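You operate a simulated robot arm through the tools that you are given. There is no shell and no other tool. Be economical: measure what you need, move in short steps, check, and stop when the job is done.

You run a simulated robot arm. Do the job below in one go: nothing can be reset, and whatever is moved stays where it is left.

TASK
Run the purple jet at 1 L/min on the check tube, stop the pump, and rack the jet.
Fine: open valve four and leave it open, valves one to three stay shut; let the gauge fall before pulling the jet; use the first cup of the plug rack.

It is judged by the outcome, as a careful person would: the job done as asked, and still so three seconds after it is handed in. It fails if anything else is knocked over, pushed out of place, dropped, spilled or broken.

THE ROBOT
A 6-joint arm with a two-finger parallel gripper, fixed in place. Base frame: the origin is at the foot of the arm, x ahead of it, y to its left, z up; the work surface is at about z = 0.764. Lengths are in m, angles in degrees, forces in N, time in s.
With the tool pointing down near the work surface it reaches from about 0.26 to 0.68 m from the base axis. Its first joint turns from -66.0 to 66.0 degrees. Payload 2.9 kg.
The tool frame sits at the grasp point between the pads (the TCP): z along the fingers, y along the line on which they close. The tips reach 0.03 m beyond it. Largest opening 0.11 m; finger width 0.02, thickness 0.01; the body of the gripper, 0.048 by 0.112 m, starts 0.055 m behind the TCP.
Orientation is told as [roll, pitch, yaw] about the base's x, y, z axes, in that order, counted from this pose: with the fingers straight down and closing along the base's y, the tool's x points along the base's -x, its y along +y and its z along -z.

THE INTERFACE
- The arm moves only by the tool move_arm. Its argument "targets" is text: rows parted by semicolons, each of 7 numbers parted by spaces: the shift along the base's x, y, z in m, then the turn, a rotation vector about the base's x, y, z in rad, then the gripper command, from -1 (fully open) to 1 (shut), values between in proportion. In form: tx ty tz ax ay az grip; .... A call has 1 to 10 rows; each row is the pose to reach, as a shift and turn from the pose commanded when the call began. Each row takes 0.2 s and may step no farther than 0.05 m and 8.6 degrees from the row before; otherwise, or with a gripper value out of range, the whole call is refused. A pose out of reach is approached as far as the arm can. The call stops where the force on the tool passes 40 N (or 10 N more than at its start, if that is more) or the arm is blocked; 0.2 s more then pass. The fingers move at their own pace (about 0.108 m/s each) and stop on an object; they squeeze with about 27 N. The grip force told is the motor's: it shows also when the fingers shut on nothing. Time passes only in rows, and 0.2 s behind the last, so rows that repeat a pose let the fingers close. The reply holds the time, the measured pose of the TCP, the force on the tool along the base axes, the opening and the grip force, in the units named above and with some noise, with the torque about the TCP (base axes, N m) and any sound that the robot's microphone picked up.
- Cameras (640 x 400 px; columns grow to the right, rows downward): "scene" is fixed at [0.0815, 0.4404, 1.3956]; the picture's right is [-0.67, -0.74, 0.00], its down [-0.40, 0.36, -0.84] and it looks along [0.62, -0.56, -0.54] (base axes); focal length 326 px, centre (320, 200). "wrist" rides on the gripper at [0.072, 0.017, -0.103] in the tool frame; the picture's right is [-0.23, 0.97, 0.00], its down [-0.76, -0.18, -0.62] and it looks along [-0.61, -0.14, 0.78] (tool axes); focal length 222 px, centre (320, 200). There is no depth. A picture from a camera that has moved, and an enlarged one, comes with that camera's place and axes in the base frame and with its lens. The place of the scene camera against the robot may be out by one fixed shift of up to 0.012 m in any direction.
- grab_frame(camera): a new picture of that camera. The clock stands still meanwhile.
- inspect(camera, box): a new picture of the part [left, top, right, bottom] of that camera's present view, enlarged. The clock stands still meanwhile.
- sign_off(): hands the job in; it is judged then, once.

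Go step by step. Nothing tells you positions but the pictures and the camera data: compare them with the known pose of the tool, close in by small moves and look again before you grip or let go. The budget is 120 turns and 68 pictures, counting those below and the enlarged ones. Unless the task says otherwise, let go and move clear before handing in, and close with one line.

The tools are called as name(argument=value, ...) on one line, values as JSON. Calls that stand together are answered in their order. move_arm: Moves the arm, as the interface text tells. Its arguments: {"type":"object","properties":{"targets":{"type":"string"}},"required":["targets"]} The other tools are called the same way: grab_frame (camera) takes a picture; inspect (camera, box) takes an enlarged picture of a part of a camera's view; sign_off () hands the job in.

At the start:

```text
time_s: 0.0
tcp_pos: [0.4229, -0.0574, 1.1736]
orientation: [0.1, 0.0, 0.0]
force: [-1.4, 0.5, -0.5]
torque: [0.0, 0.02, 0.04]
opening: 0.1099
grasp_force: 0.1
```

scene: 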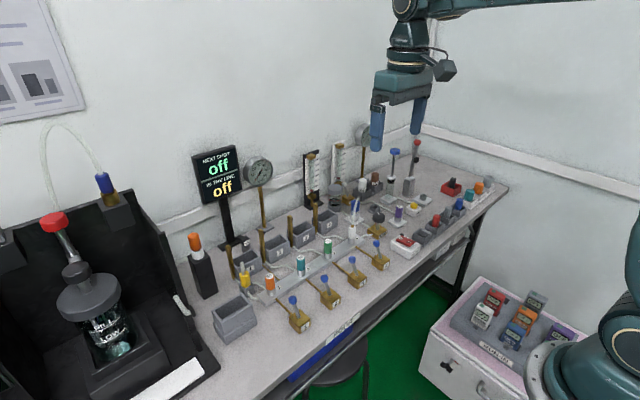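
wrist: 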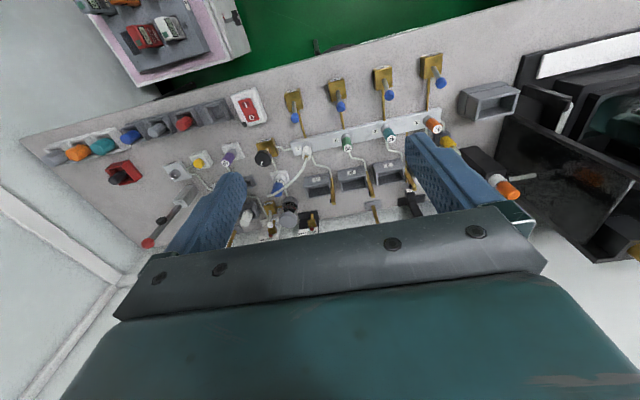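

The bench holds a manifold with four blue-levered valves, coloured jets, gauges and a rack, and I can't yet tell the parts apart. I'll enlarge the scene to identify them.

inspect(camera="scene", box=[220, 180, 400, 340])

inspect(camera="scene", box=[340, 120, 500, 260])

inspect(camera="wrist", box=[140, 60, 460, 260])

inspect(camera="scene", box=[180, 110, 400, 240])

```text
2.50 times, centred on (310, 260) of scene
camera zoom: at [0.0815, 0.4404, 1.3956], right [-0.67, -0.74, 0.0], down [-0.4, 0.36, -0.84], along [0.62, -0.56, -0.54], focal length 816 px, centre (345, 50)
```

zoom: 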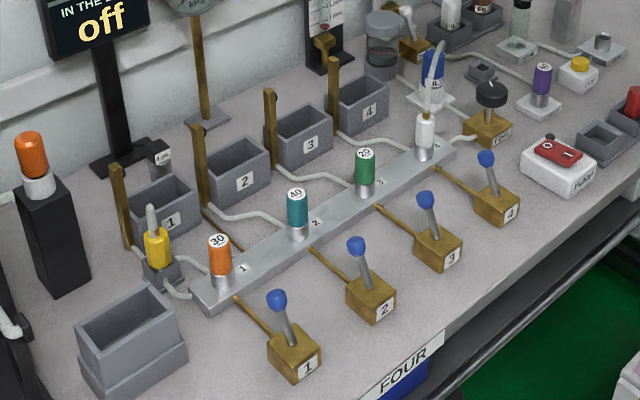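

```text
2.86 times, centred on (420, 190) of scene
camera zoom: at [0.0815, 0.4404, 1.3956], right [-0.67, -0.74, 0.0], down [-0.4, 0.36, -0.84], along [0.62, -0.56, -0.54], focal length 933 px, centre (34, 229)
```

zoom: 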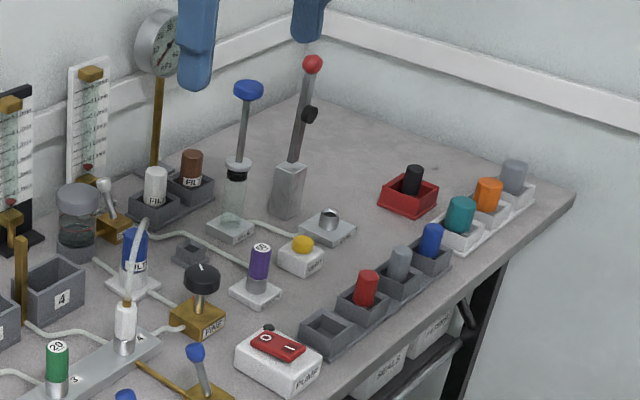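

```text
2.00 times, centred on (300, 160) of wrist
camera zoom: at [0.3486, -0.0415, 1.2778], right [0.23, 0.97, 0.0], down [0.76, -0.18, 0.62], along [0.61, -0.14, -0.78], focal length 444 px, centre (360, 280)
```

zoom: 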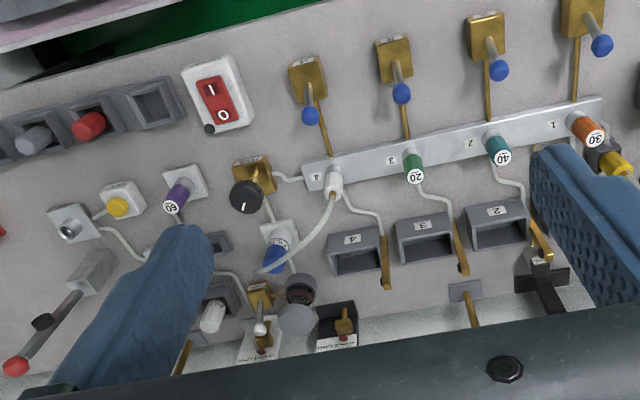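

```text
2.91 times, centred on (290, 175) of scene
camera zoom: at [0.0815, 0.4404, 1.3956], right [-0.67, -0.74, 0.0], down [-0.4, 0.36, -0.84], along [0.62, -0.56, -0.54], focal length 950 px, centre (407, 273)
```

zoom: 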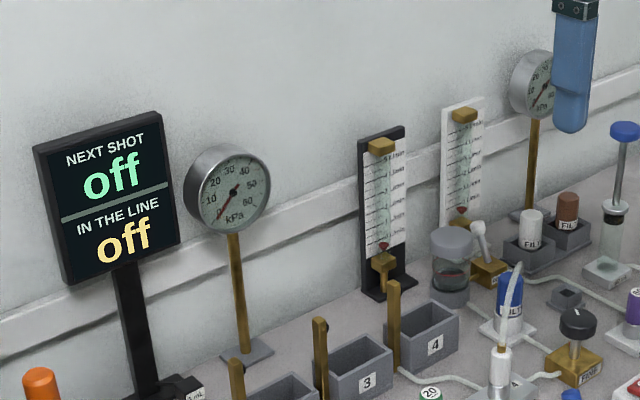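

The bench now reads as: manifold ports 1–4 at x≈0.55, valves at x≈0.45, the purple "60" jet near (0.52,-0.29), the pump switch in front, and two flow tubes at the back. I'll shift the arm for a closer wrist view of the right-hand side.

move_arm(targets="-0.02 -0.04 -0.01 0 0 0 -1; -0.04 -0.08 -0.02 0 0 0 -1; -0.06 -0.12 -0.03 0 0 0 -1; -0.08 -0.16 -0.05 0 0 0 -1; -0.09 -0.19 -0.07 0 0 0 -1")

grab_frame(camera="wrist")

inspect(camera="scene", box=[295, 120, 385, 210])

inspect(camera="scene", box=[330, 180, 430, 260])

```text
time_s: 1.2
tcp_pos: [0.3305, -0.2485, 1.103]
orientation: [0.0, 0.0, 0.2]
force: [0.7, -0.2, -0.4]
torque: [-0.01, 0.04, -0.01]
opening: 0.11
grasp_force: 0.1
```

```text
61 pictures are left
camera wrist: at [0.2581, -0.2322, 1.2077], right [0.23, 0.97, 0.0], down [0.76, -0.18, 0.62], along [0.61, -0.14, -0.78], focal length 222 px, centre (320, 200)
```

wrist: 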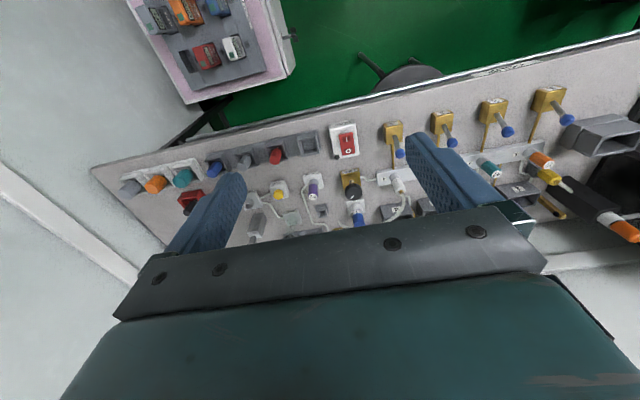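

```text
4.44 times, centred on (340, 165) of scene
camera zoom: at [0.0814, 0.4404, 1.3956], right [-0.67, -0.74, 0.0], down [-0.4, 0.36, -0.84], along [0.62, -0.56, -0.54], focal length 1451 px, centre (231, 356)
```

zoom: 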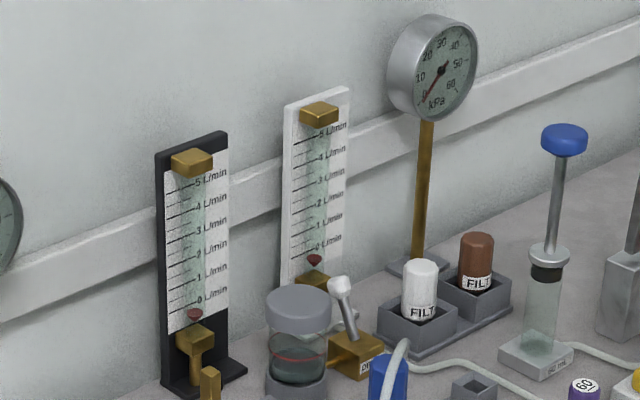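

```text
5.00 times, centred on (380, 220) of scene
camera zoom: at [0.0814, 0.4404, 1.3956], right [-0.67, -0.74, 0.0], down [-0.4, 0.36, -0.84], along [0.62, -0.56, -0.54], focal length 1632 px, centre (20, 100)
```

zoom: 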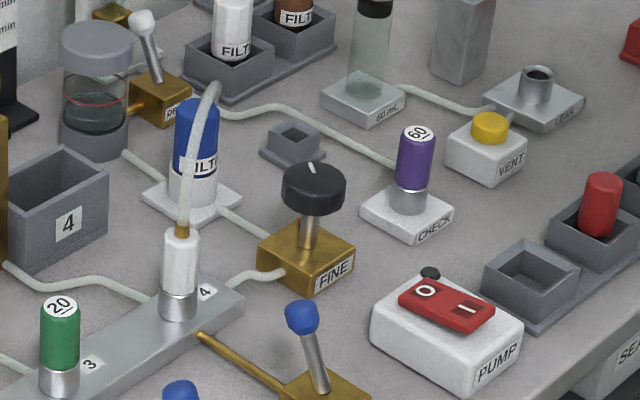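

The purple 60 jet already sits in a socket marked CHECK, with the PUMP switch, VENT, and FINE needle valve around it. I still need to find where the white hose and the tubes go, so I'll zoom in from here.

inspect(camera="wrist", box=[240, 120, 440, 245])

inspect(camera="scene", box=[335, 165, 385, 215])

inspect(camera="wrist", box=[110, 120, 310, 245])

```text
3.20 times, centred on (340, 182) of wrist
camera zoom: at [0.2581, -0.2322, 1.2077], right [0.23, 0.97, 0.0], down [0.76, -0.18, 0.62], along [0.61, -0.14, -0.78], focal length 711 px, centre (256, 256)
```

zoom: 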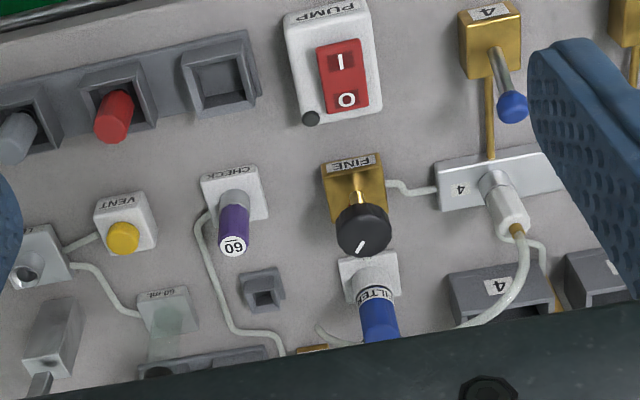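

```text
8.00 times, centred on (360, 190) of scene
camera zoom: at [0.0814, 0.4404, 1.3956], right [-0.67, -0.74, 0.0], down [-0.4, 0.36, -0.84], along [0.62, -0.56, -0.54], focal length 2612 px, centre (0, 280)
```

zoom: 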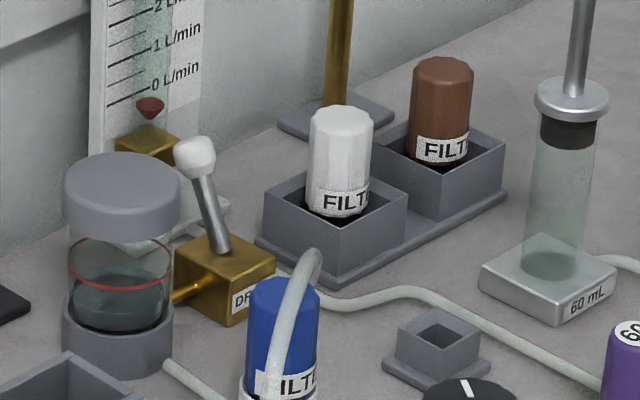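

```text
3.20 times, centred on (210, 182) of wrist
camera zoom: at [0.2581, -0.2322, 1.2077], right [0.23, 0.97, 0.0], down [0.76, -0.18, 0.62], along [0.61, -0.14, -0.78], focal length 711 px, centre (672, 256)
```

zoom: 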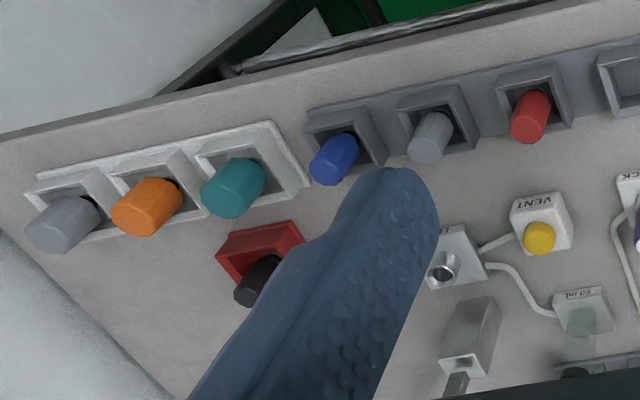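

The white hose runs from the port 4 plug to the top of the blue filter, and the CHECK tube goes to the white-backed flow tube at the back. Next I'll look closer at valve four, the pump and FINE, then tilt up to read the gauges and tubes.

move_arm(targets="0.01 0.04 -0.02 0 0 0 -1; 0.02 0.08 -0.04 0 0 0 -1; 0.03 0.11 -0.07 0 0 0 -1; 0.03 0.13 -0.1 0 0 0 -1")

grab_frame(camera="wrist")

move_arm(targets="0 -0.02 0.02 0 -0.14 0 -1; 0 -0.04 0.04 0 -0.28 0 -1; 0 -0.06 0.06 0 -0.42 0 -1; 0 -0.08 0.08 0 -0.55 0 -1;0 -0.1 0.08 0 -0.65 0 -1")

grab_frame(camera="wrist")

```text
time_s: 2.2
tcp_pos: [0.3615, -0.1191, 1.0043]
orientation: [0.0, 0.0, 0.0]
force: [0.3, -0.1, 0.4]
torque: [-0.02, 0.0, -0.02]
opening: 0.1101
grasp_force: 0.1
```

```text
55 pictures are left
camera wrist: at [0.2889, -0.1032, 1.1083], right [0.23, 0.97, 0.0], down [0.76, -0.18, 0.62], along [0.61, -0.14, -0.78], focal length 222 px, centre (320, 200)
```

wrist: 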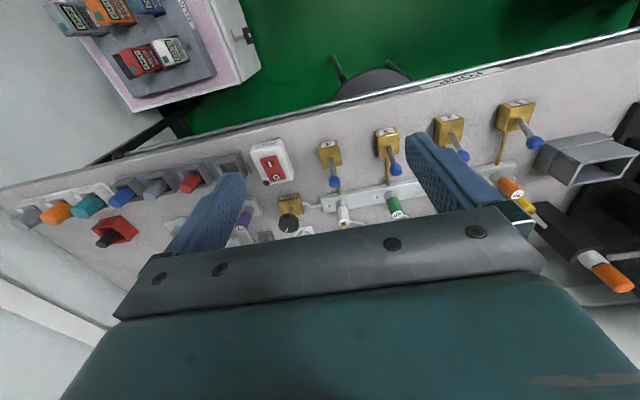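

```text
time_s: 3.4
tcp_pos: [0.3609, -0.219, 1.0848]
orientation: [0.0, -37.5, 0.0]
force: [-1.1, -0.1, 0.3]
torque: [-0.02, 0.0, 0.02]
opening: 0.1101
grasp_force: 0.1
```

```text
54 pictures are left
camera wrist: at [0.2404, -0.2027, 1.124], right [0.18, 0.97, 0.14], down [0.23, -0.18, 0.96], along [0.96, -0.14, -0.25], focal length 222 px, centre (320, 200)
```

wrist: 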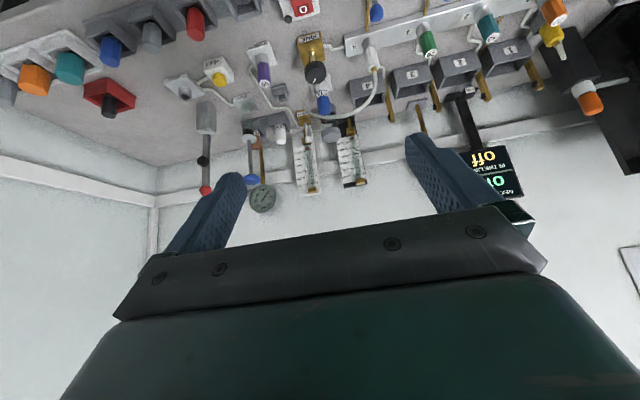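

inspect(camera="wrist", box=[210, 20, 410, 145])

inspect(camera="wrist", box=[240, 90, 400, 210])

```text
3.20 times, centred on (310, 82) of wrist
camera zoom: at [0.2404, -0.2027, 1.124], right [0.18, 0.97, 0.14], down [0.23, -0.18, 0.96], along [0.96, -0.14, -0.25], focal length 711 px, centre (352, 576)
```

zoom: 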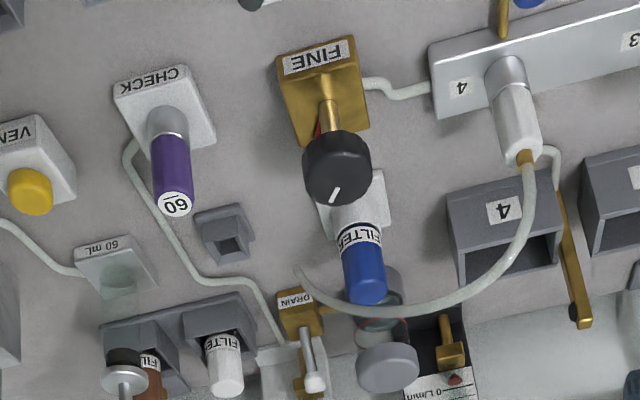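

```text
3.33 times, centred on (320, 150) of wrist
camera zoom: at [0.2404, -0.2027, 1.124], right [0.18, 0.97, 0.14], down [0.23, -0.18, 0.96], along [0.96, -0.14, -0.25], focal length 740 px, centre (320, 367)
```

zoom: 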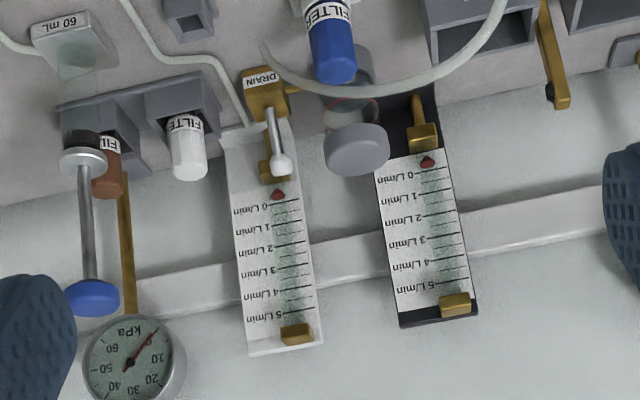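

Both flow tubes and the gauges read zero, and CHECK feeds the white-backed tube. I'll zoom on the valve levers, pump and rack to see how they work, then return the tool to vertical.

inspect(camera="scene", box=[340, 225, 420, 285])

inspect(camera="scene", box=[420, 170, 510, 240])

move_arm(targets="0 0.03 0 0 0.13 0 -1; 0 0.05 0 0 0.26 0 -1; 0 0.05 -0.02 0 0.39 0 -1; 0 0.05 -0.04 0 0.52 0 -1;0 0.05 -0.05 0 0.65 0 -1")

inspect(camera="wrist", box=[160, 120, 440, 230])

```text
6.67 times, centred on (380, 255) of scene
camera zoom: at [0.0814, 0.4404, 1.3956], right [-0.67, -0.74, 0.0], down [-0.4, 0.36, -0.84], along [0.62, -0.56, -0.54], focal length 2177 px, centre (-80, -167)
```

zoom: 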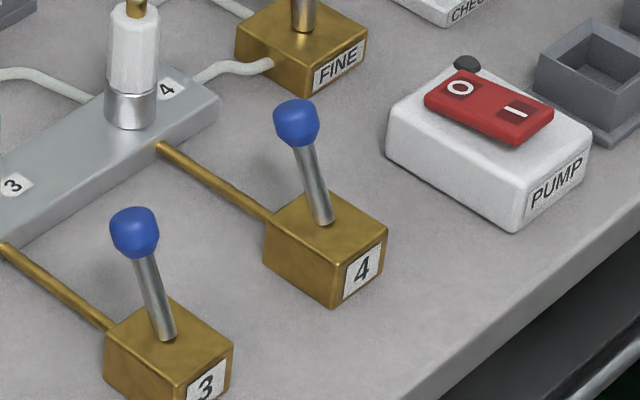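

```text
5.71 times, centred on (465, 205) of scene
camera zoom: at [0.0814, 0.4404, 1.3956], right [-0.67, -0.74, 0.0], down [-0.4, 0.36, -0.84], along [0.62, -0.56, -0.54], focal length 1866 px, centre (-509, 171)
```

zoom: 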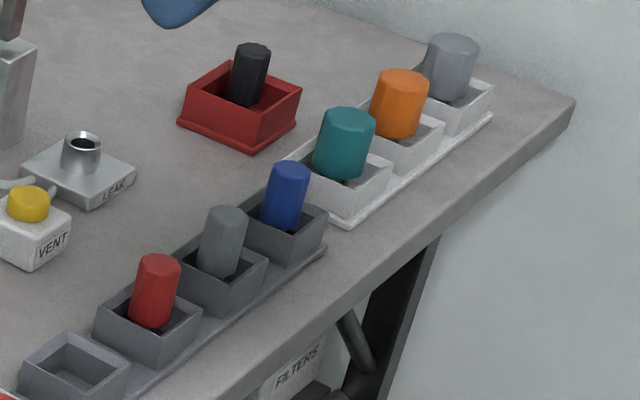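

```text
time_s: 4.6
tcp_pos: [0.3615, -0.1671, 1.0329]
orientation: [0.0, 0.1, -0.1]
force: [-0.7, -1.1, -0.3]
torque: [0.0, 0.03, 0.07]
opening: 0.1098
grasp_force: 0.1
```

```text
2.29 times, centred on (300, 175) of wrist
camera zoom: at [0.2889, -0.1518, 1.138], right [0.23, 0.97, 0.0], down [0.76, -0.18, 0.62], along [0.61, -0.14, -0.78], focal length 508 px, centre (366, 257)
```

zoom: 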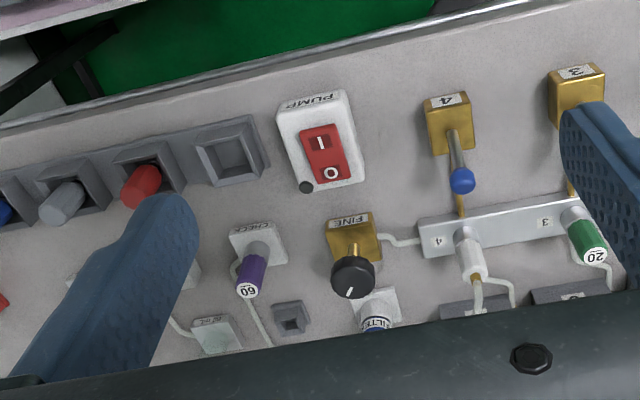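

The valve levers all lean toward the manifold, and valve four's ball is at about (0.488,-0.126,0.813) with its pivot near x≈0.458. I'll close the fingers and go above the far side of that ball.

move_arm(targets="0.03 0.01 -0.02 0 0 0 1; 0.06 0.02 -0.04 0 0 0 1; 0.09 0.03 -0.06 0 0 0 1; 0.12 0.04 -0.085 0 0 0 1; 0.1535 0.042 -0.11 0 0 0 1; 0.1535 0.042 -0.14 0 0 0 1")

inspect(camera="scene", box=[320, 180, 440, 280])

inspect(camera="wrist", box=[200, 80, 440, 230])

```text
time_s: 6.0
tcp_pos: [0.5151, -0.1241, 0.8935]
orientation: [0.0, 0.0, -0.1]
force: [0.9, -0.5, 0.2]
torque: [0.04, -0.01, 0.02]
opening: 0.0001
grasp_force: 27.0
```

```text
4.00 times, centred on (380, 230) of scene
camera zoom: at [0.0815, 0.4404, 1.3956], right [-0.67, -0.74, 0.0], down [-0.4, 0.36, -0.84], along [0.62, -0.56, -0.54], focal length 1306 px, centre (80, 80)
```

zoom: 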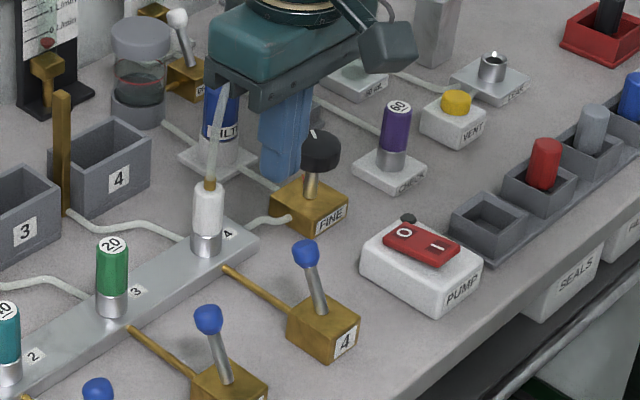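

```text
2.67 times, centred on (320, 155) of wrist
camera zoom: at [0.442, -0.1092, 0.9984], right [0.23, 0.97, 0.0], down [0.76, -0.18, 0.62], along [0.61, -0.14, -0.78], focal length 592 px, centre (320, 320)
```

zoom: 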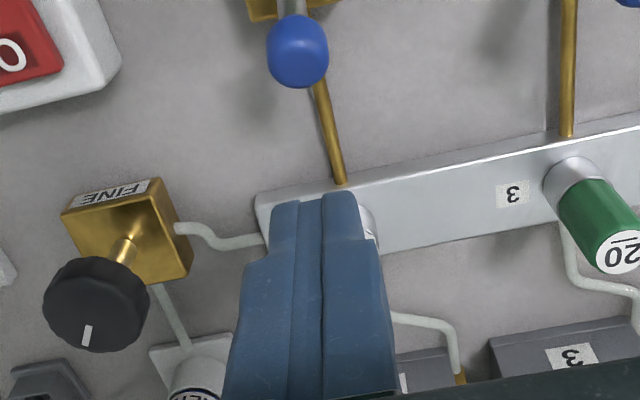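

The closed fingers are just behind valve four's ball, as planned. Now I'll lower them and push the lever toward -x in small steps.

move_arm(targets="0 0 -0.03 0 0 0 1; 0 0 -0.063 0 0 0 1; -0.01 0 -0.063 0 0 0 1; -0.02 0 -0.063 0 0 0 1; -0.03 0 -0.063 0 0 0 1; -0.04 0 -0.063 0 0 0 1; -0.05 0 -0.063 0 0 0 1; -0.058 0 -0.063 0 0 0 1")

inspect(camera="scene", box=[320, 180, 440, 280])

```text
time_s: 7.8
tcp_pos: [0.4643, -0.1256, 0.8327]
orientation: [-0.2, -1.0, 0.2]
force: [31.2, 0.9, 4.2]
torque: [-0.06, -0.89, -0.12]
opening: 0.0003
grasp_force: 26.9
```

```text
4.00 times, centred on (380, 230) of scene
camera zoom: at [0.0821, 0.4405, 1.3956], right [-0.67, -0.74, 0.0], down [-0.4, 0.36, -0.84], along [0.62, -0.56, -0.54], focal length 1306 px, centre (80, 80)
```

zoom: 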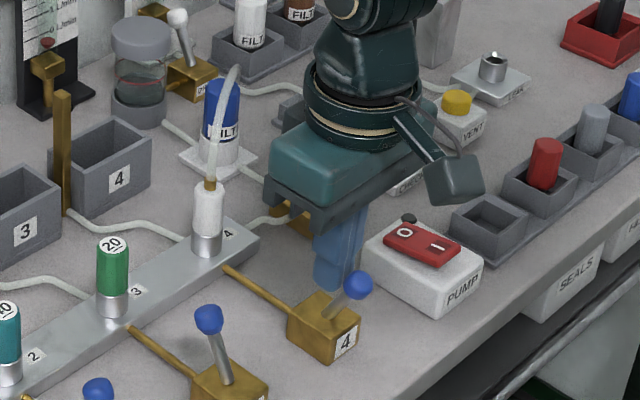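

Valve four's lever has swung over to the -x side and is against its stop. I'll back off, rise, and check that it stays.

move_arm(targets="0.02 0 0 0 0 0 1; 0.03 0 0.03 0 0 0 1; 0.02 -0.02 0.07 0 0 0 1; -0.02 -0.04 0.11 0 0 0 1; -0.06 -0.06 0.14 0 0 0 1; -0.08 -0.08 0.17 0 0 0 1; -0.1 -0.08 0.18 0 0 0 1")

inspect(camera="wrist", box=[160, 80, 440, 230])

grab_frame(camera="scene")

```text
refused: row 4 steps farther than a row can; nothing moved
```

```text
2.29 times, centred on (300, 155) of wrist
camera zoom: at [0.388, -0.1096, 0.936], right [0.22, 0.97, 0.0], down [0.75, -0.17, 0.64], along [0.62, -0.14, -0.77], focal length 508 px, centre (366, 303)
```

zoom: 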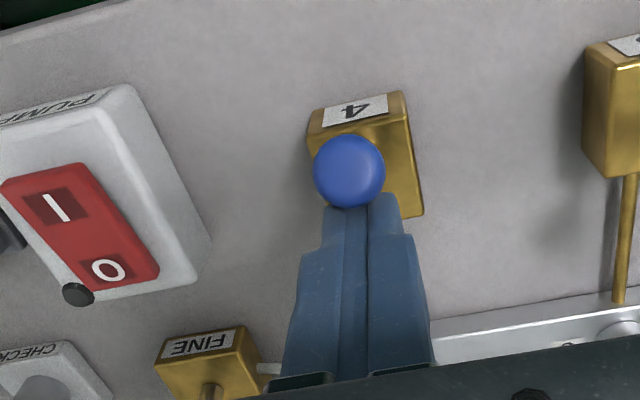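

```text
44 pictures are left
```

scene: 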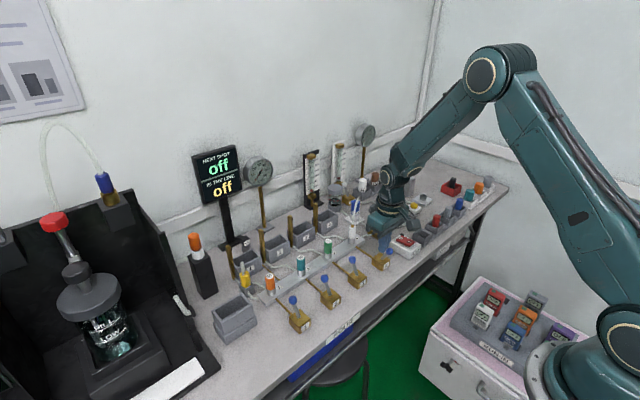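

Valve four is open and valves one to three are unchanged. Retrying the retreat with smaller steps, moving to above the "I" half of the pump rocker at about (0.438,-0.217).

move_arm(targets="0.02 0 0 0 0 0 1; 0.03 0 0.03 0 0 0 1; 0.03 -0.01 0.07 0 0 0 1; 0.01 -0.04 0.09 0 0 0 1; -0.01 -0.07 0.09 0 0 0 1; -0.022 -0.092 0.075 0 0 0 1")

inspect(camera="wrist", box=[160, 80, 440, 230])

```text
time_s: 9.2
tcp_pos: [0.4364, -0.2195, 0.905]
orientation: [0.0, 0.0, 0.0]
force: [-0.2, 0.0, 0.7]
torque: [0.01, -0.03, 0.0]
opening: 0.0
grasp_force: 26.7
```

```text
2.29 times, centred on (300, 155) of wrist
camera zoom: at [0.3634, -0.2032, 1.0102], right [0.23, 0.97, 0.0], down [0.76, -0.18, 0.62], along [0.61, -0.14, -0.78], focal length 508 px, centre (366, 303)
```

zoom: 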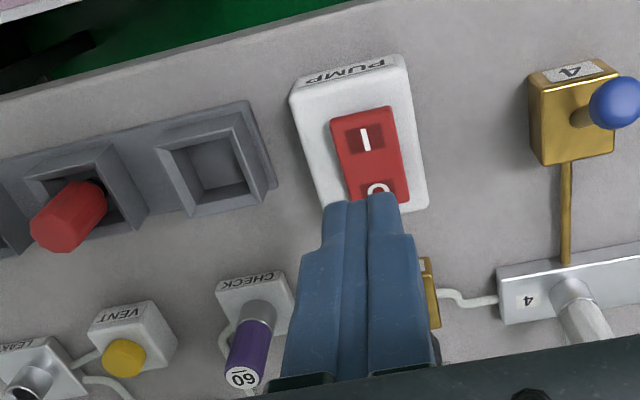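

The fingers are above the pump, in line with the "I" half. I'll press down gently in small steps.

move_arm(targets="0 0 -0.03 0 0 0 1; 0 0 -0.06 0 0 0 1; 0 0 -0.068 0 0 0 1; 0 0 -0.073 0 0 0 1; 0 0 -0.077 0 0 0 1; 0 0 -0.08 0 0 0 1; 0 0 -0.083 0 0 0 1; 0 0 -0.06 0 0 0 1; 0 0 -0.03 0 0 0 1")

grab_frame(camera="scene")

```text
time_s: 11.2
tcp_pos: [0.4359, -0.2161, 0.8778]
orientation: [0.1, 0.0, -0.1]
force: [-0.1, 0.1, -0.2]
torque: [0.01, 0.02, 0.02]
opening: 0.0002
grasp_force: 26.6
```

```text
42 pictures are left
```

scene: 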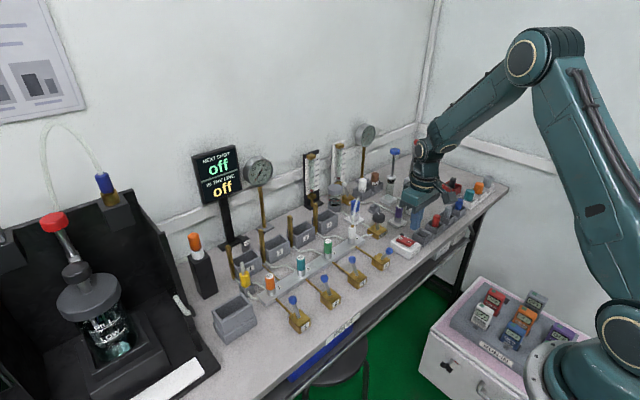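

No click was heard, so I'll check the rocker, gauges and tubes.

inspect(camera="scene", box=[295, 115, 435, 255])

```text
2.86 times, centred on (365, 185) of scene
camera zoom: at [0.0815, 0.4404, 1.3956], right [-0.67, -0.74, 0.0], down [-0.4, 0.36, -0.84], along [0.62, -0.56, -0.54], focal length 933 px, centre (191, 243)
```

zoom: 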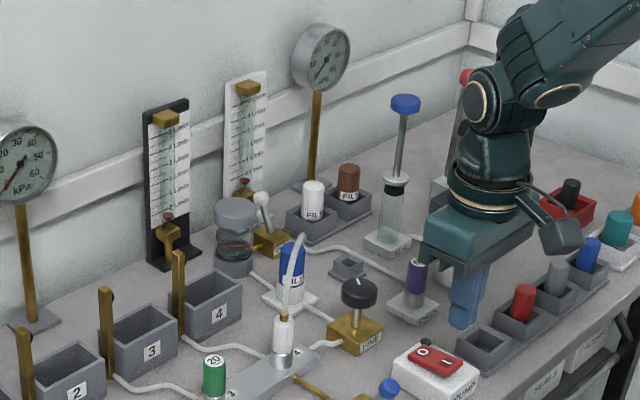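

The rocker seems not to have changed. I'll descend again, staying down to read the force and see the contact.

move_arm(targets="0 0 -0.03 0 0 0 1; 0 0 -0.045 0 0 0 1; 0 0 -0.053 0 0 0 1; 0 0 -0.056 0 0 0 1")

inspect(camera="wrist", box=[220, 100, 420, 230])

```text
time_s: 12.2
tcp_pos: [0.4341, -0.2176, 0.82]
orientation: [0.0, 0.1, -0.1]
force: [-0.3, -0.2, -0.2]
torque: [0.0, 0.01, -0.03]
opening: 0.0
grasp_force: 26.9
```

```text
3.08 times, centred on (320, 165) of wrist
camera zoom: at [0.3613, -0.2018, 0.9246], right [0.23, 0.97, 0.0], down [0.76, -0.18, 0.62], along [0.61, -0.14, -0.78], focal length 684 px, centre (320, 308)
```

zoom: 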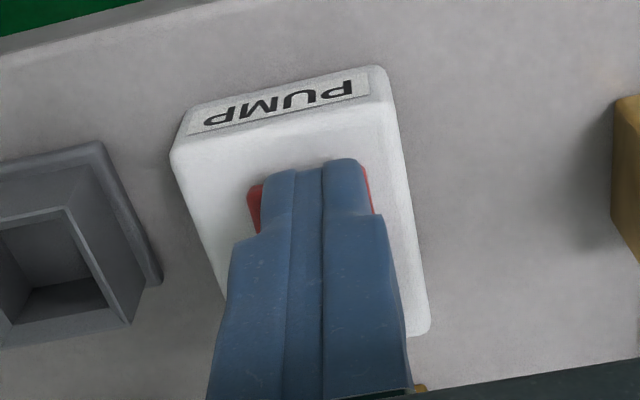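

There is no contact yet, so the rocker sits lower than I estimated. I'll shift slightly in +x and keep going down gently.

move_arm(targets="0.007 -0.003 0.004 0 0 0 1; 0.007 -0.003 -0.004 0 0 0 1; 0.007 -0.003 -0.007 0 0 0 1; 0.007 -0.003 -0.01 0 0 0 1; 0.007 -0.003 -0.013 0 0 0 1;0.007 -0.003 -0.016 0 0 0 1")

```text
time_s: 12.9
tcp_pos: [0.442, -0.2213, 0.8209]
orientation: [-0.1, -0.1, 0.0]
force: [-3.6, 0.9, 7.6]
torque: [0.02, 0.04, 0.04]
opening: 0.0001
grasp_force: 26.6
stopped in row 3: the force on the tool passed its limit (the readings are from after the stop); the commanded pose is now the measured one
```

Contact was made and the force limit tripped. I'll rise and look at the rocker and gauges.

move_arm(targets="0 0 0.03 0 0 0 1; -0.02 0 0.06 0 0 0 1; -0.06 0 0.08 0 0 0 1")

inspect(camera="scene", box=[295, 115, 435, 255])

```text
time_s: 13.7
tcp_pos: [0.3804, -0.2223, 0.8988]
orientation: [0.0, -0.1, 0.0]
force: [-0.4, 0.0, 0.8]
torque: [-0.01, -0.03, 0.0]
opening: 0.0004
grasp_force: 26.6
```

```text
2.86 times, centred on (365, 185) of scene
camera zoom: at [0.0815, 0.4404, 1.3956], right [-0.67, -0.74, 0.0], down [-0.4, 0.36, -0.84], along [0.62, -0.56, -0.54], focal length 933 px, centre (191, 243)
```

zoom: 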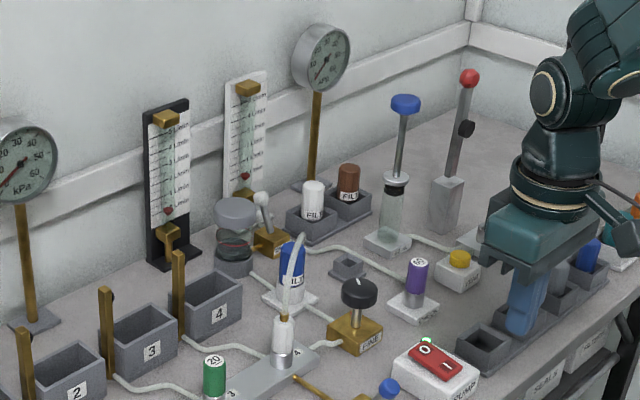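

The pump lamp is green, so it is running, and the check float has started to rise. I'll let it settle and read the tubes closely.

move_arm(targets="0 0 0.01 0 0 0 1; 0 0 0.02 0 0 0 1; 0 0 0.02 0 0 0 1; 0 0 0.02 0 0 0 1; 0 0 0.02 0 0 0 1; 0 0 0.02 0 0 0 1")

inspect(camera="scene", box=[296, 115, 384, 205])

```text
time_s: 15.1
tcp_pos: [0.3817, -0.2215, 0.9197]
orientation: [-0.1, 0.0, 0.1]
force: [0.2, -0.6, 0.4]
torque: [-0.01, 0.02, -0.02]
opening: 0.0
grasp_force: 26.7
```

```text
4.44 times, centred on (340, 160) of scene
camera zoom: at [0.0815, 0.4404, 1.3956], right [-0.67, -0.74, 0.0], down [-0.4, 0.36, -0.84], along [0.62, -0.56, -0.54], focal length 1451 px, centre (231, 378)
```

zoom: 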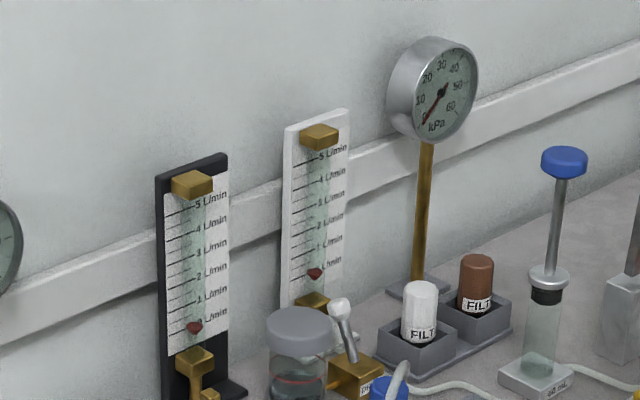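

The check float is now at about 0.4 L/min, so FINE must be opened a little. Its knob is centred at about (0.560,-0.228) with its top at z≈0.815, so I'll go above it with the gripper partly open.

move_arm(targets="0.04 0 0.02 0 0 0 0.6; 0.08 0 0.02 0 0 0 0; 0.12 -0.003 0.01 0 0 0 -0.27; 0.15 -0.006 0 0 0 0 -0.27; 0.178 -0.007 -0.02 0 0 0 -0.27; 0.178 -0.007 -0.02 0 0 0 -0.27")

inspect(camera="wrist", box=[160, 100, 480, 250])

inspect(camera="scene", box=[320, 170, 440, 260])

```text
time_s: 16.5
tcp_pos: [0.5599, -0.2276, 0.8998]
orientation: [-0.1, 0.0, 0.1]
force: [-0.5, -0.5, 0.2]
torque: [0.01, 0.0, 0.02]
opening: 0.0699
grasp_force: 0.1
```

```text
2.00 times, centred on (320, 175) of wrist
camera zoom: at [0.4867, -0.2117, 1.0035], right [0.23, 0.97, 0.0], down [0.76, -0.18, 0.62], along [0.61, -0.14, -0.78], focal length 444 px, centre (320, 250)
```

zoom: 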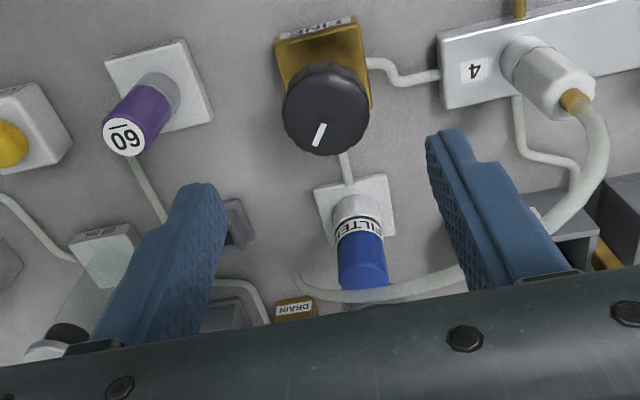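

```text
4.44 times, centred on (380, 215) of scene
camera zoom: at [0.0815, 0.4404, 1.3956], right [-0.67, -0.74, 0.0], down [-0.4, 0.36, -0.84], along [0.62, -0.56, -0.54], focal length 1451 px, centre (53, 133)
```

zoom: 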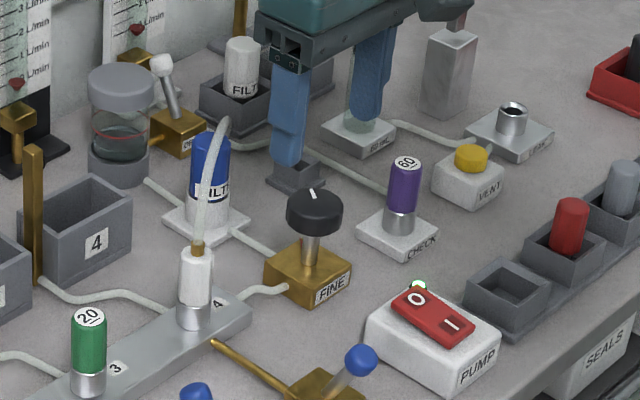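

The knob is centred between the fingers. I'll descend and grip it.

move_arm(targets="0 0.001 -0.03 0 0 0 -0.27; 0 0.001 -0.06 0 0 0 -0.27; 0 0.001 -0.073 0 0 0 -0.27; 0 0.001 -0.073 0 0 0 1; 0 0.001 -0.073 0 0 0 1; 0 0.001 -0.073 0 0 0 1")

```text
time_s: 17.9
tcp_pos: [0.5598, -0.2251, 0.8259]
orientation: [0.1, -0.2, 0.1]
force: [1.2, 4.5, -3.0]
torque: [0.06, -0.11, 0.02]
opening: 0.0373
grasp_force: 45.4
```

The knob is gripped at 0.037 m. I'll turn it counter-clockwise about 17° and read the check tube.

move_arm(targets="0 0 0 0 0 0.1 1; 0 0 0 0 0 0.2 1; 0 0 0 0 0 0.3 1; 0 0 0 0 0 0.3 1; 0 0 0 0 0 0.3 1")

inspect(camera="scene", box=[296, 115, 396, 215])

```text
time_s: 19.1
tcp_pos: [0.562, -0.2246, 0.8268]
orientation: [0.0, 0.0, 17.4]
force: [2.7, 19.5, -12.7]
torque: [0.34, -0.3, 0.01]
opening: 0.0375
grasp_force: 44.8
```

```text
4.00 times, centred on (346, 165) of scene
camera zoom: at [0.0817, 0.4407, 1.3955], right [-0.67, -0.74, 0.0], down [-0.4, 0.36, -0.84], along [0.62, -0.56, -0.54], focal length 1306 px, centre (216, 340)
```

zoom: 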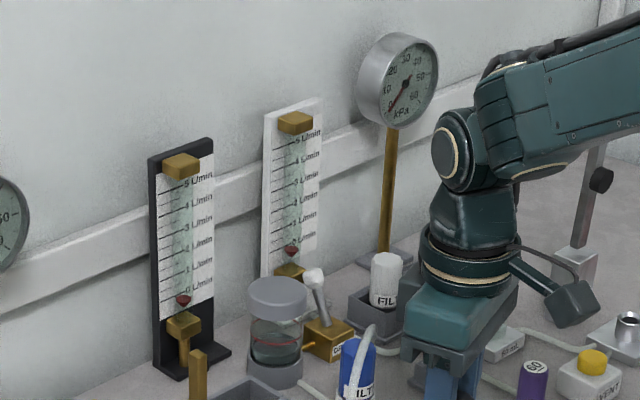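

The check float seems to have dropped, which suggests counter-clockwise closes the valve. I'll zoom tightly on the tube to be sure.

inspect(camera="scene", box=[325, 138, 365, 186])

```text
8.33 times, centred on (345, 162) of scene
camera zoom: at [0.0817, 0.4407, 1.3955], right [-0.67, -0.74, 0.0], down [-0.4, 0.36, -0.84], along [0.62, -0.56, -0.54], focal length 2721 px, centre (112, 517)
```

zoom: 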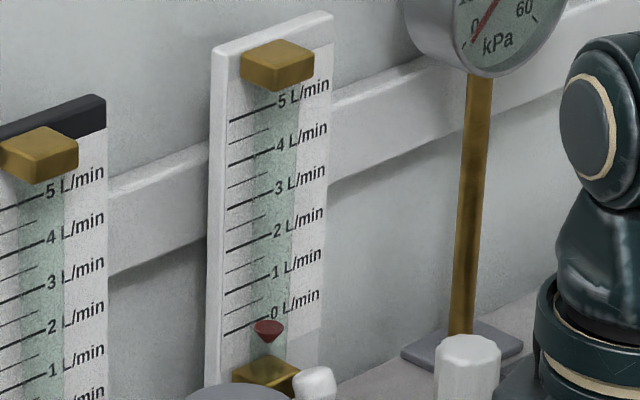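

The float is at 0, so counter-clockwise closes it and clockwise opens it. I'll let go, turn the open gripper further counter-clockwise for room, and grip again.

move_arm(targets="0 0.001 0 0 0 0 -0.15; 0.001 0.002 0 0 0 0 -0.15; 0.001 0.002 0 0 0 0.13 -0.15; 0.001 0.002 0 0 0 0.26 -0.15; 0.001 0.002 0 0 0 0.39 -0.15; 0.001 0.002 0 0 0 0.48 -0.15; 0.001 0.002 0 0 0 0.48 1;0.001 0.002 0 0 0 0.48 1; 0.001 0.002 0 0 0 0.48 1")

```text
time_s: 21.1
tcp_pos: [0.5602, -0.2253, 0.8253]
orientation: [0.1, 0.0, 44.8]
force: [-8.7, 8.1, 4.6]
torque: [0.24, 0.44, -0.01]
opening: 0.037
grasp_force: 45.0
```

Gripped again at yaw 45°. Now turning clockwise about 27°.

move_arm(targets="0 0 0 0 0 -0.12 1; 0 0 0 0 0 -0.24 1; 0 0 0 0 0 -0.36 1; 0 0 0 0 0 -0.47 1; 0 0 0 0 0 -0.47 1; 0 0 0 0 0 -0.47 1; 0 0 0 0 0 -0.47 1")

inspect(camera="scene", box=[325, 138, 365, 186])

```text
time_s: 22.7
tcp_pos: [0.5609, -0.2254, 0.8274]
orientation: [0.1, 0.0, 17.8]
force: [-11.1, 10.8, 1.5]
torque: [0.22, 0.09, 0.01]
opening: 0.0374
grasp_force: 45.1
```

```text
8.33 times, centred on (345, 162) of scene
camera zoom: at [0.0812, 0.4407, 1.3956], right [-0.67, -0.74, 0.0], down [-0.4, 0.36, -0.84], along [0.62, -0.56, -0.54], focal length 2721 px, centre (112, 517)
```

zoom: 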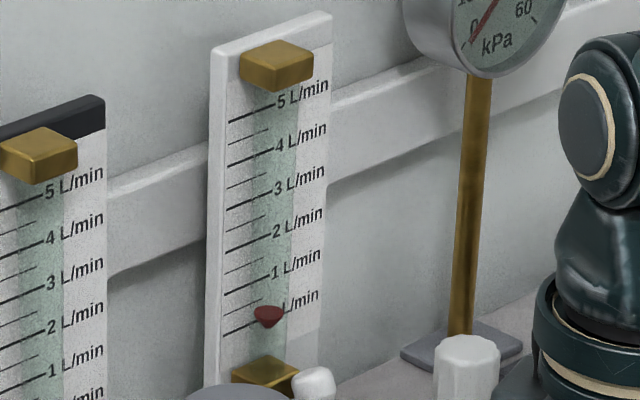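

The float has risen to about 0.3 L/min. I'll wait to see whether it has settled.

move_arm(targets="0 0 0 0 0 0 1; 0 0 0 0 0 0 1; 0 0 0 0 0 0 1; 0 0 0 0 0 0 1; 0 0 0 0 0 0 1; 0 0 0 0 0 0 1; 0 0 0 0 0 0 1; 0 0 0 0 0 0 1")

inspect(camera="scene", box=[325, 138, 365, 186])

```text
time_s: 24.5
tcp_pos: [0.5597, -0.2245, 0.8261]
orientation: [0.0, 0.0, 17.8]
force: [-12.4, 10.1, -2.4]
torque: [0.23, 0.18, 0.0]
opening: 0.0372
grasp_force: 45.2
```

```text
8.33 times, centred on (345, 162) of scene
camera zoom: at [0.0812, 0.4406, 1.3956], right [-0.67, -0.74, 0.0], down [-0.4, 0.36, -0.84], along [0.62, -0.56, -0.54], focal length 2721 px, centre (112, 517)
```

zoom: 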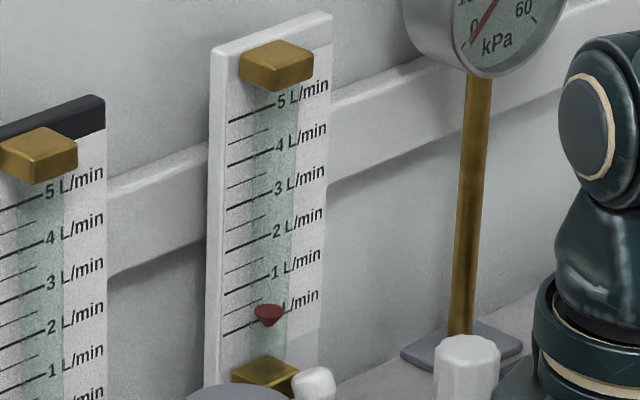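

It has settled near 0.37 L/min. I'll turn another 18° clockwise in this grip, then wait and read.

move_arm(targets="0 0 0 0 0 -0.11 1; 0 0 0 0 0 -0.21 1; 0 0 0 0 0 -0.31 1; 0 0 0 0 0 -0.31 1; 0 0 0 0 0 -0.31 1; 0 0 0 0 0 -0.31 1; 0 0 0 0 0 -0.31 1; 0 0 0 0 0 -0.31 1; 0 0 0 0 0 -0.31 1; 0 0 0 0 0 -0.31 1")

inspect(camera="scene", box=[325, 138, 365, 186])

```text
time_s: 26.7
tcp_pos: [0.5601, -0.2249, 0.8261]
orientation: [0.0, 0.0, 0.0]
force: [-11.4, 12.8, -0.6]
torque: [0.3, 0.26, -0.03]
opening: 0.0376
grasp_force: 44.1
```

```text
8.33 times, centred on (345, 162) of scene
camera zoom: at [0.0812, 0.4407, 1.3955], right [-0.67, -0.74, 0.0], down [-0.4, 0.36, -0.84], along [0.62, -0.56, -0.54], focal length 2721 px, centre (112, 517)
```

zoom: 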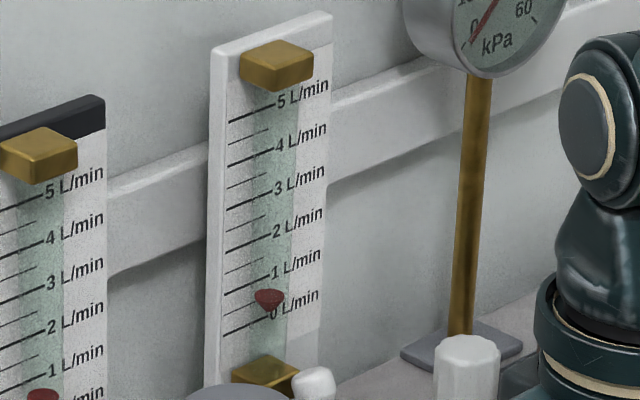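

The float is at about 0.8 L/min, gaining roughly 0.02 per degree. To stay clear of the hose I'll regrip at yaw +17° and turn about 9° more clockwise.

move_arm(targets="0 0 0 0 0 0 -0.15; 0 0 0 0 0 0 -0.15; 0 0 0 0 0 0.14 -0.15; 0 0 0 0 0 0.28 -0.15; 0 0 0 0 0 0.3 1; 0 0 0 0 0 0.3 1; 0 0 0 0 0 0.3 1")

move_arm(targets="0 0 0 0 0 -0.08 1; 0 0 0 0 0 -0.16 1; 0 0 0 0 0 -0.16 1; 0 0 0 0 0 -0.16 1; 0 0 0 0 0 -0.16 1; 0 0 0 0 0 -0.16 1; 0 0 0 0 0 -0.16 1; 0 0 0 0 0 -0.16 1; 0 0 0 0 0 -0.16 1")

inspect(camera="scene", box=[325, 138, 365, 186])

inspect(camera="scene", box=[328, 164, 352, 184])

```text
time_s: 28.3
tcp_pos: [0.5607, -0.2257, 0.8259]
orientation: [0.0, -0.1, 17.3]
force: [2.7, 2.9, -3.3]
torque: [-0.04, 0.03, -0.01]
opening: 0.037
grasp_force: 44.8
```

```text
time_s: 30.3
tcp_pos: [0.5613, -0.2249, 0.8269]
orientation: [0.0, -0.2, 8.0]
force: [4.8, 10.9, -3.3]
torque: [0.24, -0.11, -0.01]
opening: 0.0371
grasp_force: 44.9
```

```text
8.33 times, centred on (345, 162) of scene
camera zoom: at [0.0816, 0.4406, 1.3955], right [-0.67, -0.74, 0.0], down [-0.4, 0.36, -0.84], along [0.62, -0.56, -0.54], focal length 2721 px, centre (112, 517)
```

zoom: 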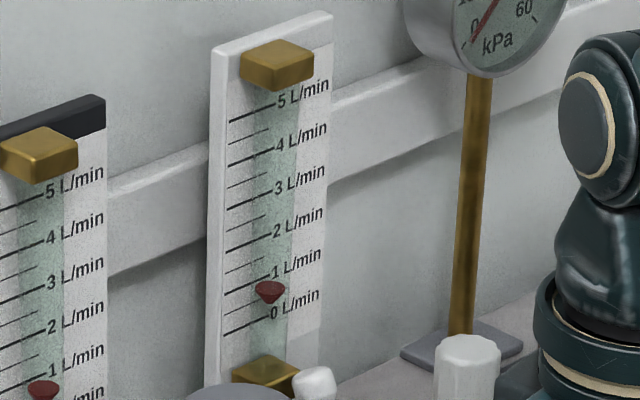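

```text
16.00 times, centred on (340, 174) of scene
camera zoom: at [0.0816, 0.4406, 1.3955], right [-0.67, -0.74, 0.0], down [-0.4, 0.36, -0.84], along [0.62, -0.56, -0.54], focal length 5224 px, centre (0, 616)
```

zoom: 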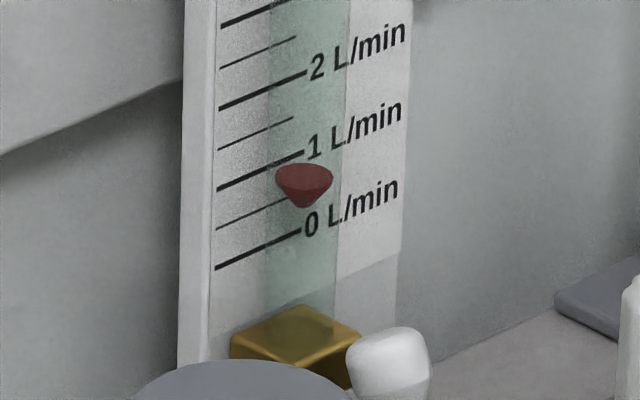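

The check tube now reads about 1 L/min once I allow for the float standing in front of the scale. I'll trim back about 1.5°, hold so it runs there, then let go and rise.

move_arm(targets="0 0 0 0 0 0.026 1; 0 0 0 0 0 0.026 1; 0 0 0 0 0 0.026 1; 0 0 0 0 0 0.026 1; 0 0 0 0 0 0.026 -0.2; 0 0 0 0 0 0.026 -0.2; 0 0 0 0 0 0.026 -0.2; 0 0 0.03 0 0 -0.06 -0.2; 0 0 0.075 0 0 -0.14 -0.2")

inspect(camera="scene", box=[328, 164, 352, 184])

inspect(camera="wrist", box=[100, 20, 540, 250])

```text
time_s: 32.3
tcp_pos: [0.5615, -0.2257, 0.9021]
orientation: [0.1, -0.1, 0.0]
force: [0.7, 0.9, -1.1]
torque: [0.0, 0.02, -0.01]
opening: 0.0663
grasp_force: 0.1
```

```text
16.00 times, centred on (340, 174) of scene
camera zoom: at [0.0815, 0.4404, 1.3956], right [-0.67, -0.74, 0.0], down [-0.4, 0.36, -0.84], along [0.62, -0.56, -0.54], focal length 5224 px, centre (0, 616)
```

zoom: 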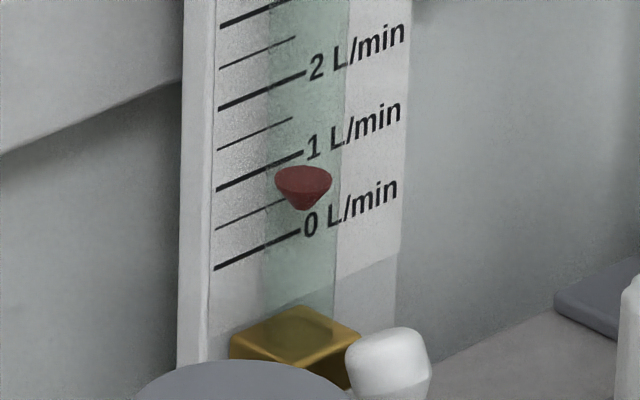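

```text
1.45 times, centred on (320, 135) of wrist
camera zoom: at [0.4876, -0.2099, 1.0061], right [0.23, 0.97, 0.0], down [0.76, -0.18, 0.62], along [0.61, -0.14, -0.78], focal length 323 px, centre (320, 294)
```

zoom: 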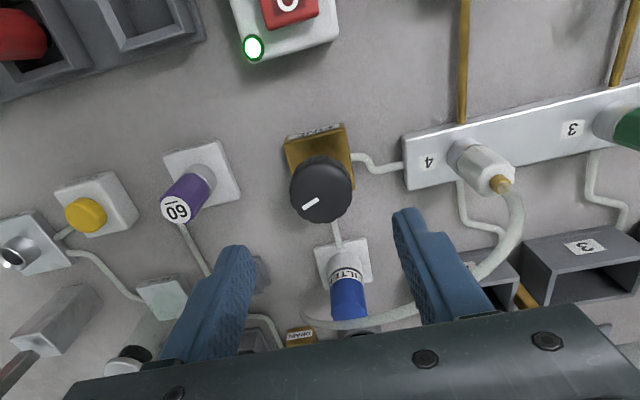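

The flow is steady at the mark with the knob released. Next I'll close the fingers and go press the "O" half of the pump rocker.

move_arm(targets="-0.03 0 0.01 0 0 0 1; -0.06 0.002 0 0 0 0 1; -0.087 0.003 -0.02 0 0 0 1; -0.087 0.003 -0.04 0 0 0 1; -0.087 0.003 -0.04 0 0 0 1")

inspect(camera="wrist", box=[220, 100, 420, 230])

```text
time_s: 33.5
tcp_pos: [0.4728, -0.2209, 0.8608]
orientation: [0.0, -0.2, 0.0]
force: [-0.6, 0.6, -0.3]
torque: [0.03, -0.04, -0.04]
opening: 0.0
grasp_force: 26.5
```

```text
3.08 times, centred on (320, 165) of wrist
camera zoom: at [0.3992, -0.2059, 0.9654], right [0.23, 0.97, 0.0], down [0.76, -0.18, 0.62], along [0.61, -0.14, -0.78], focal length 684 px, centre (320, 308)
```

zoom: 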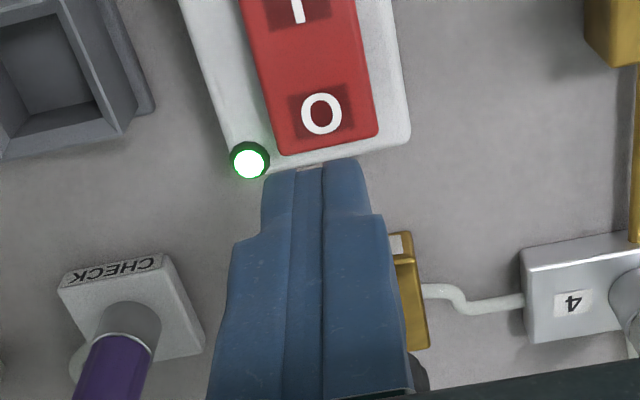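

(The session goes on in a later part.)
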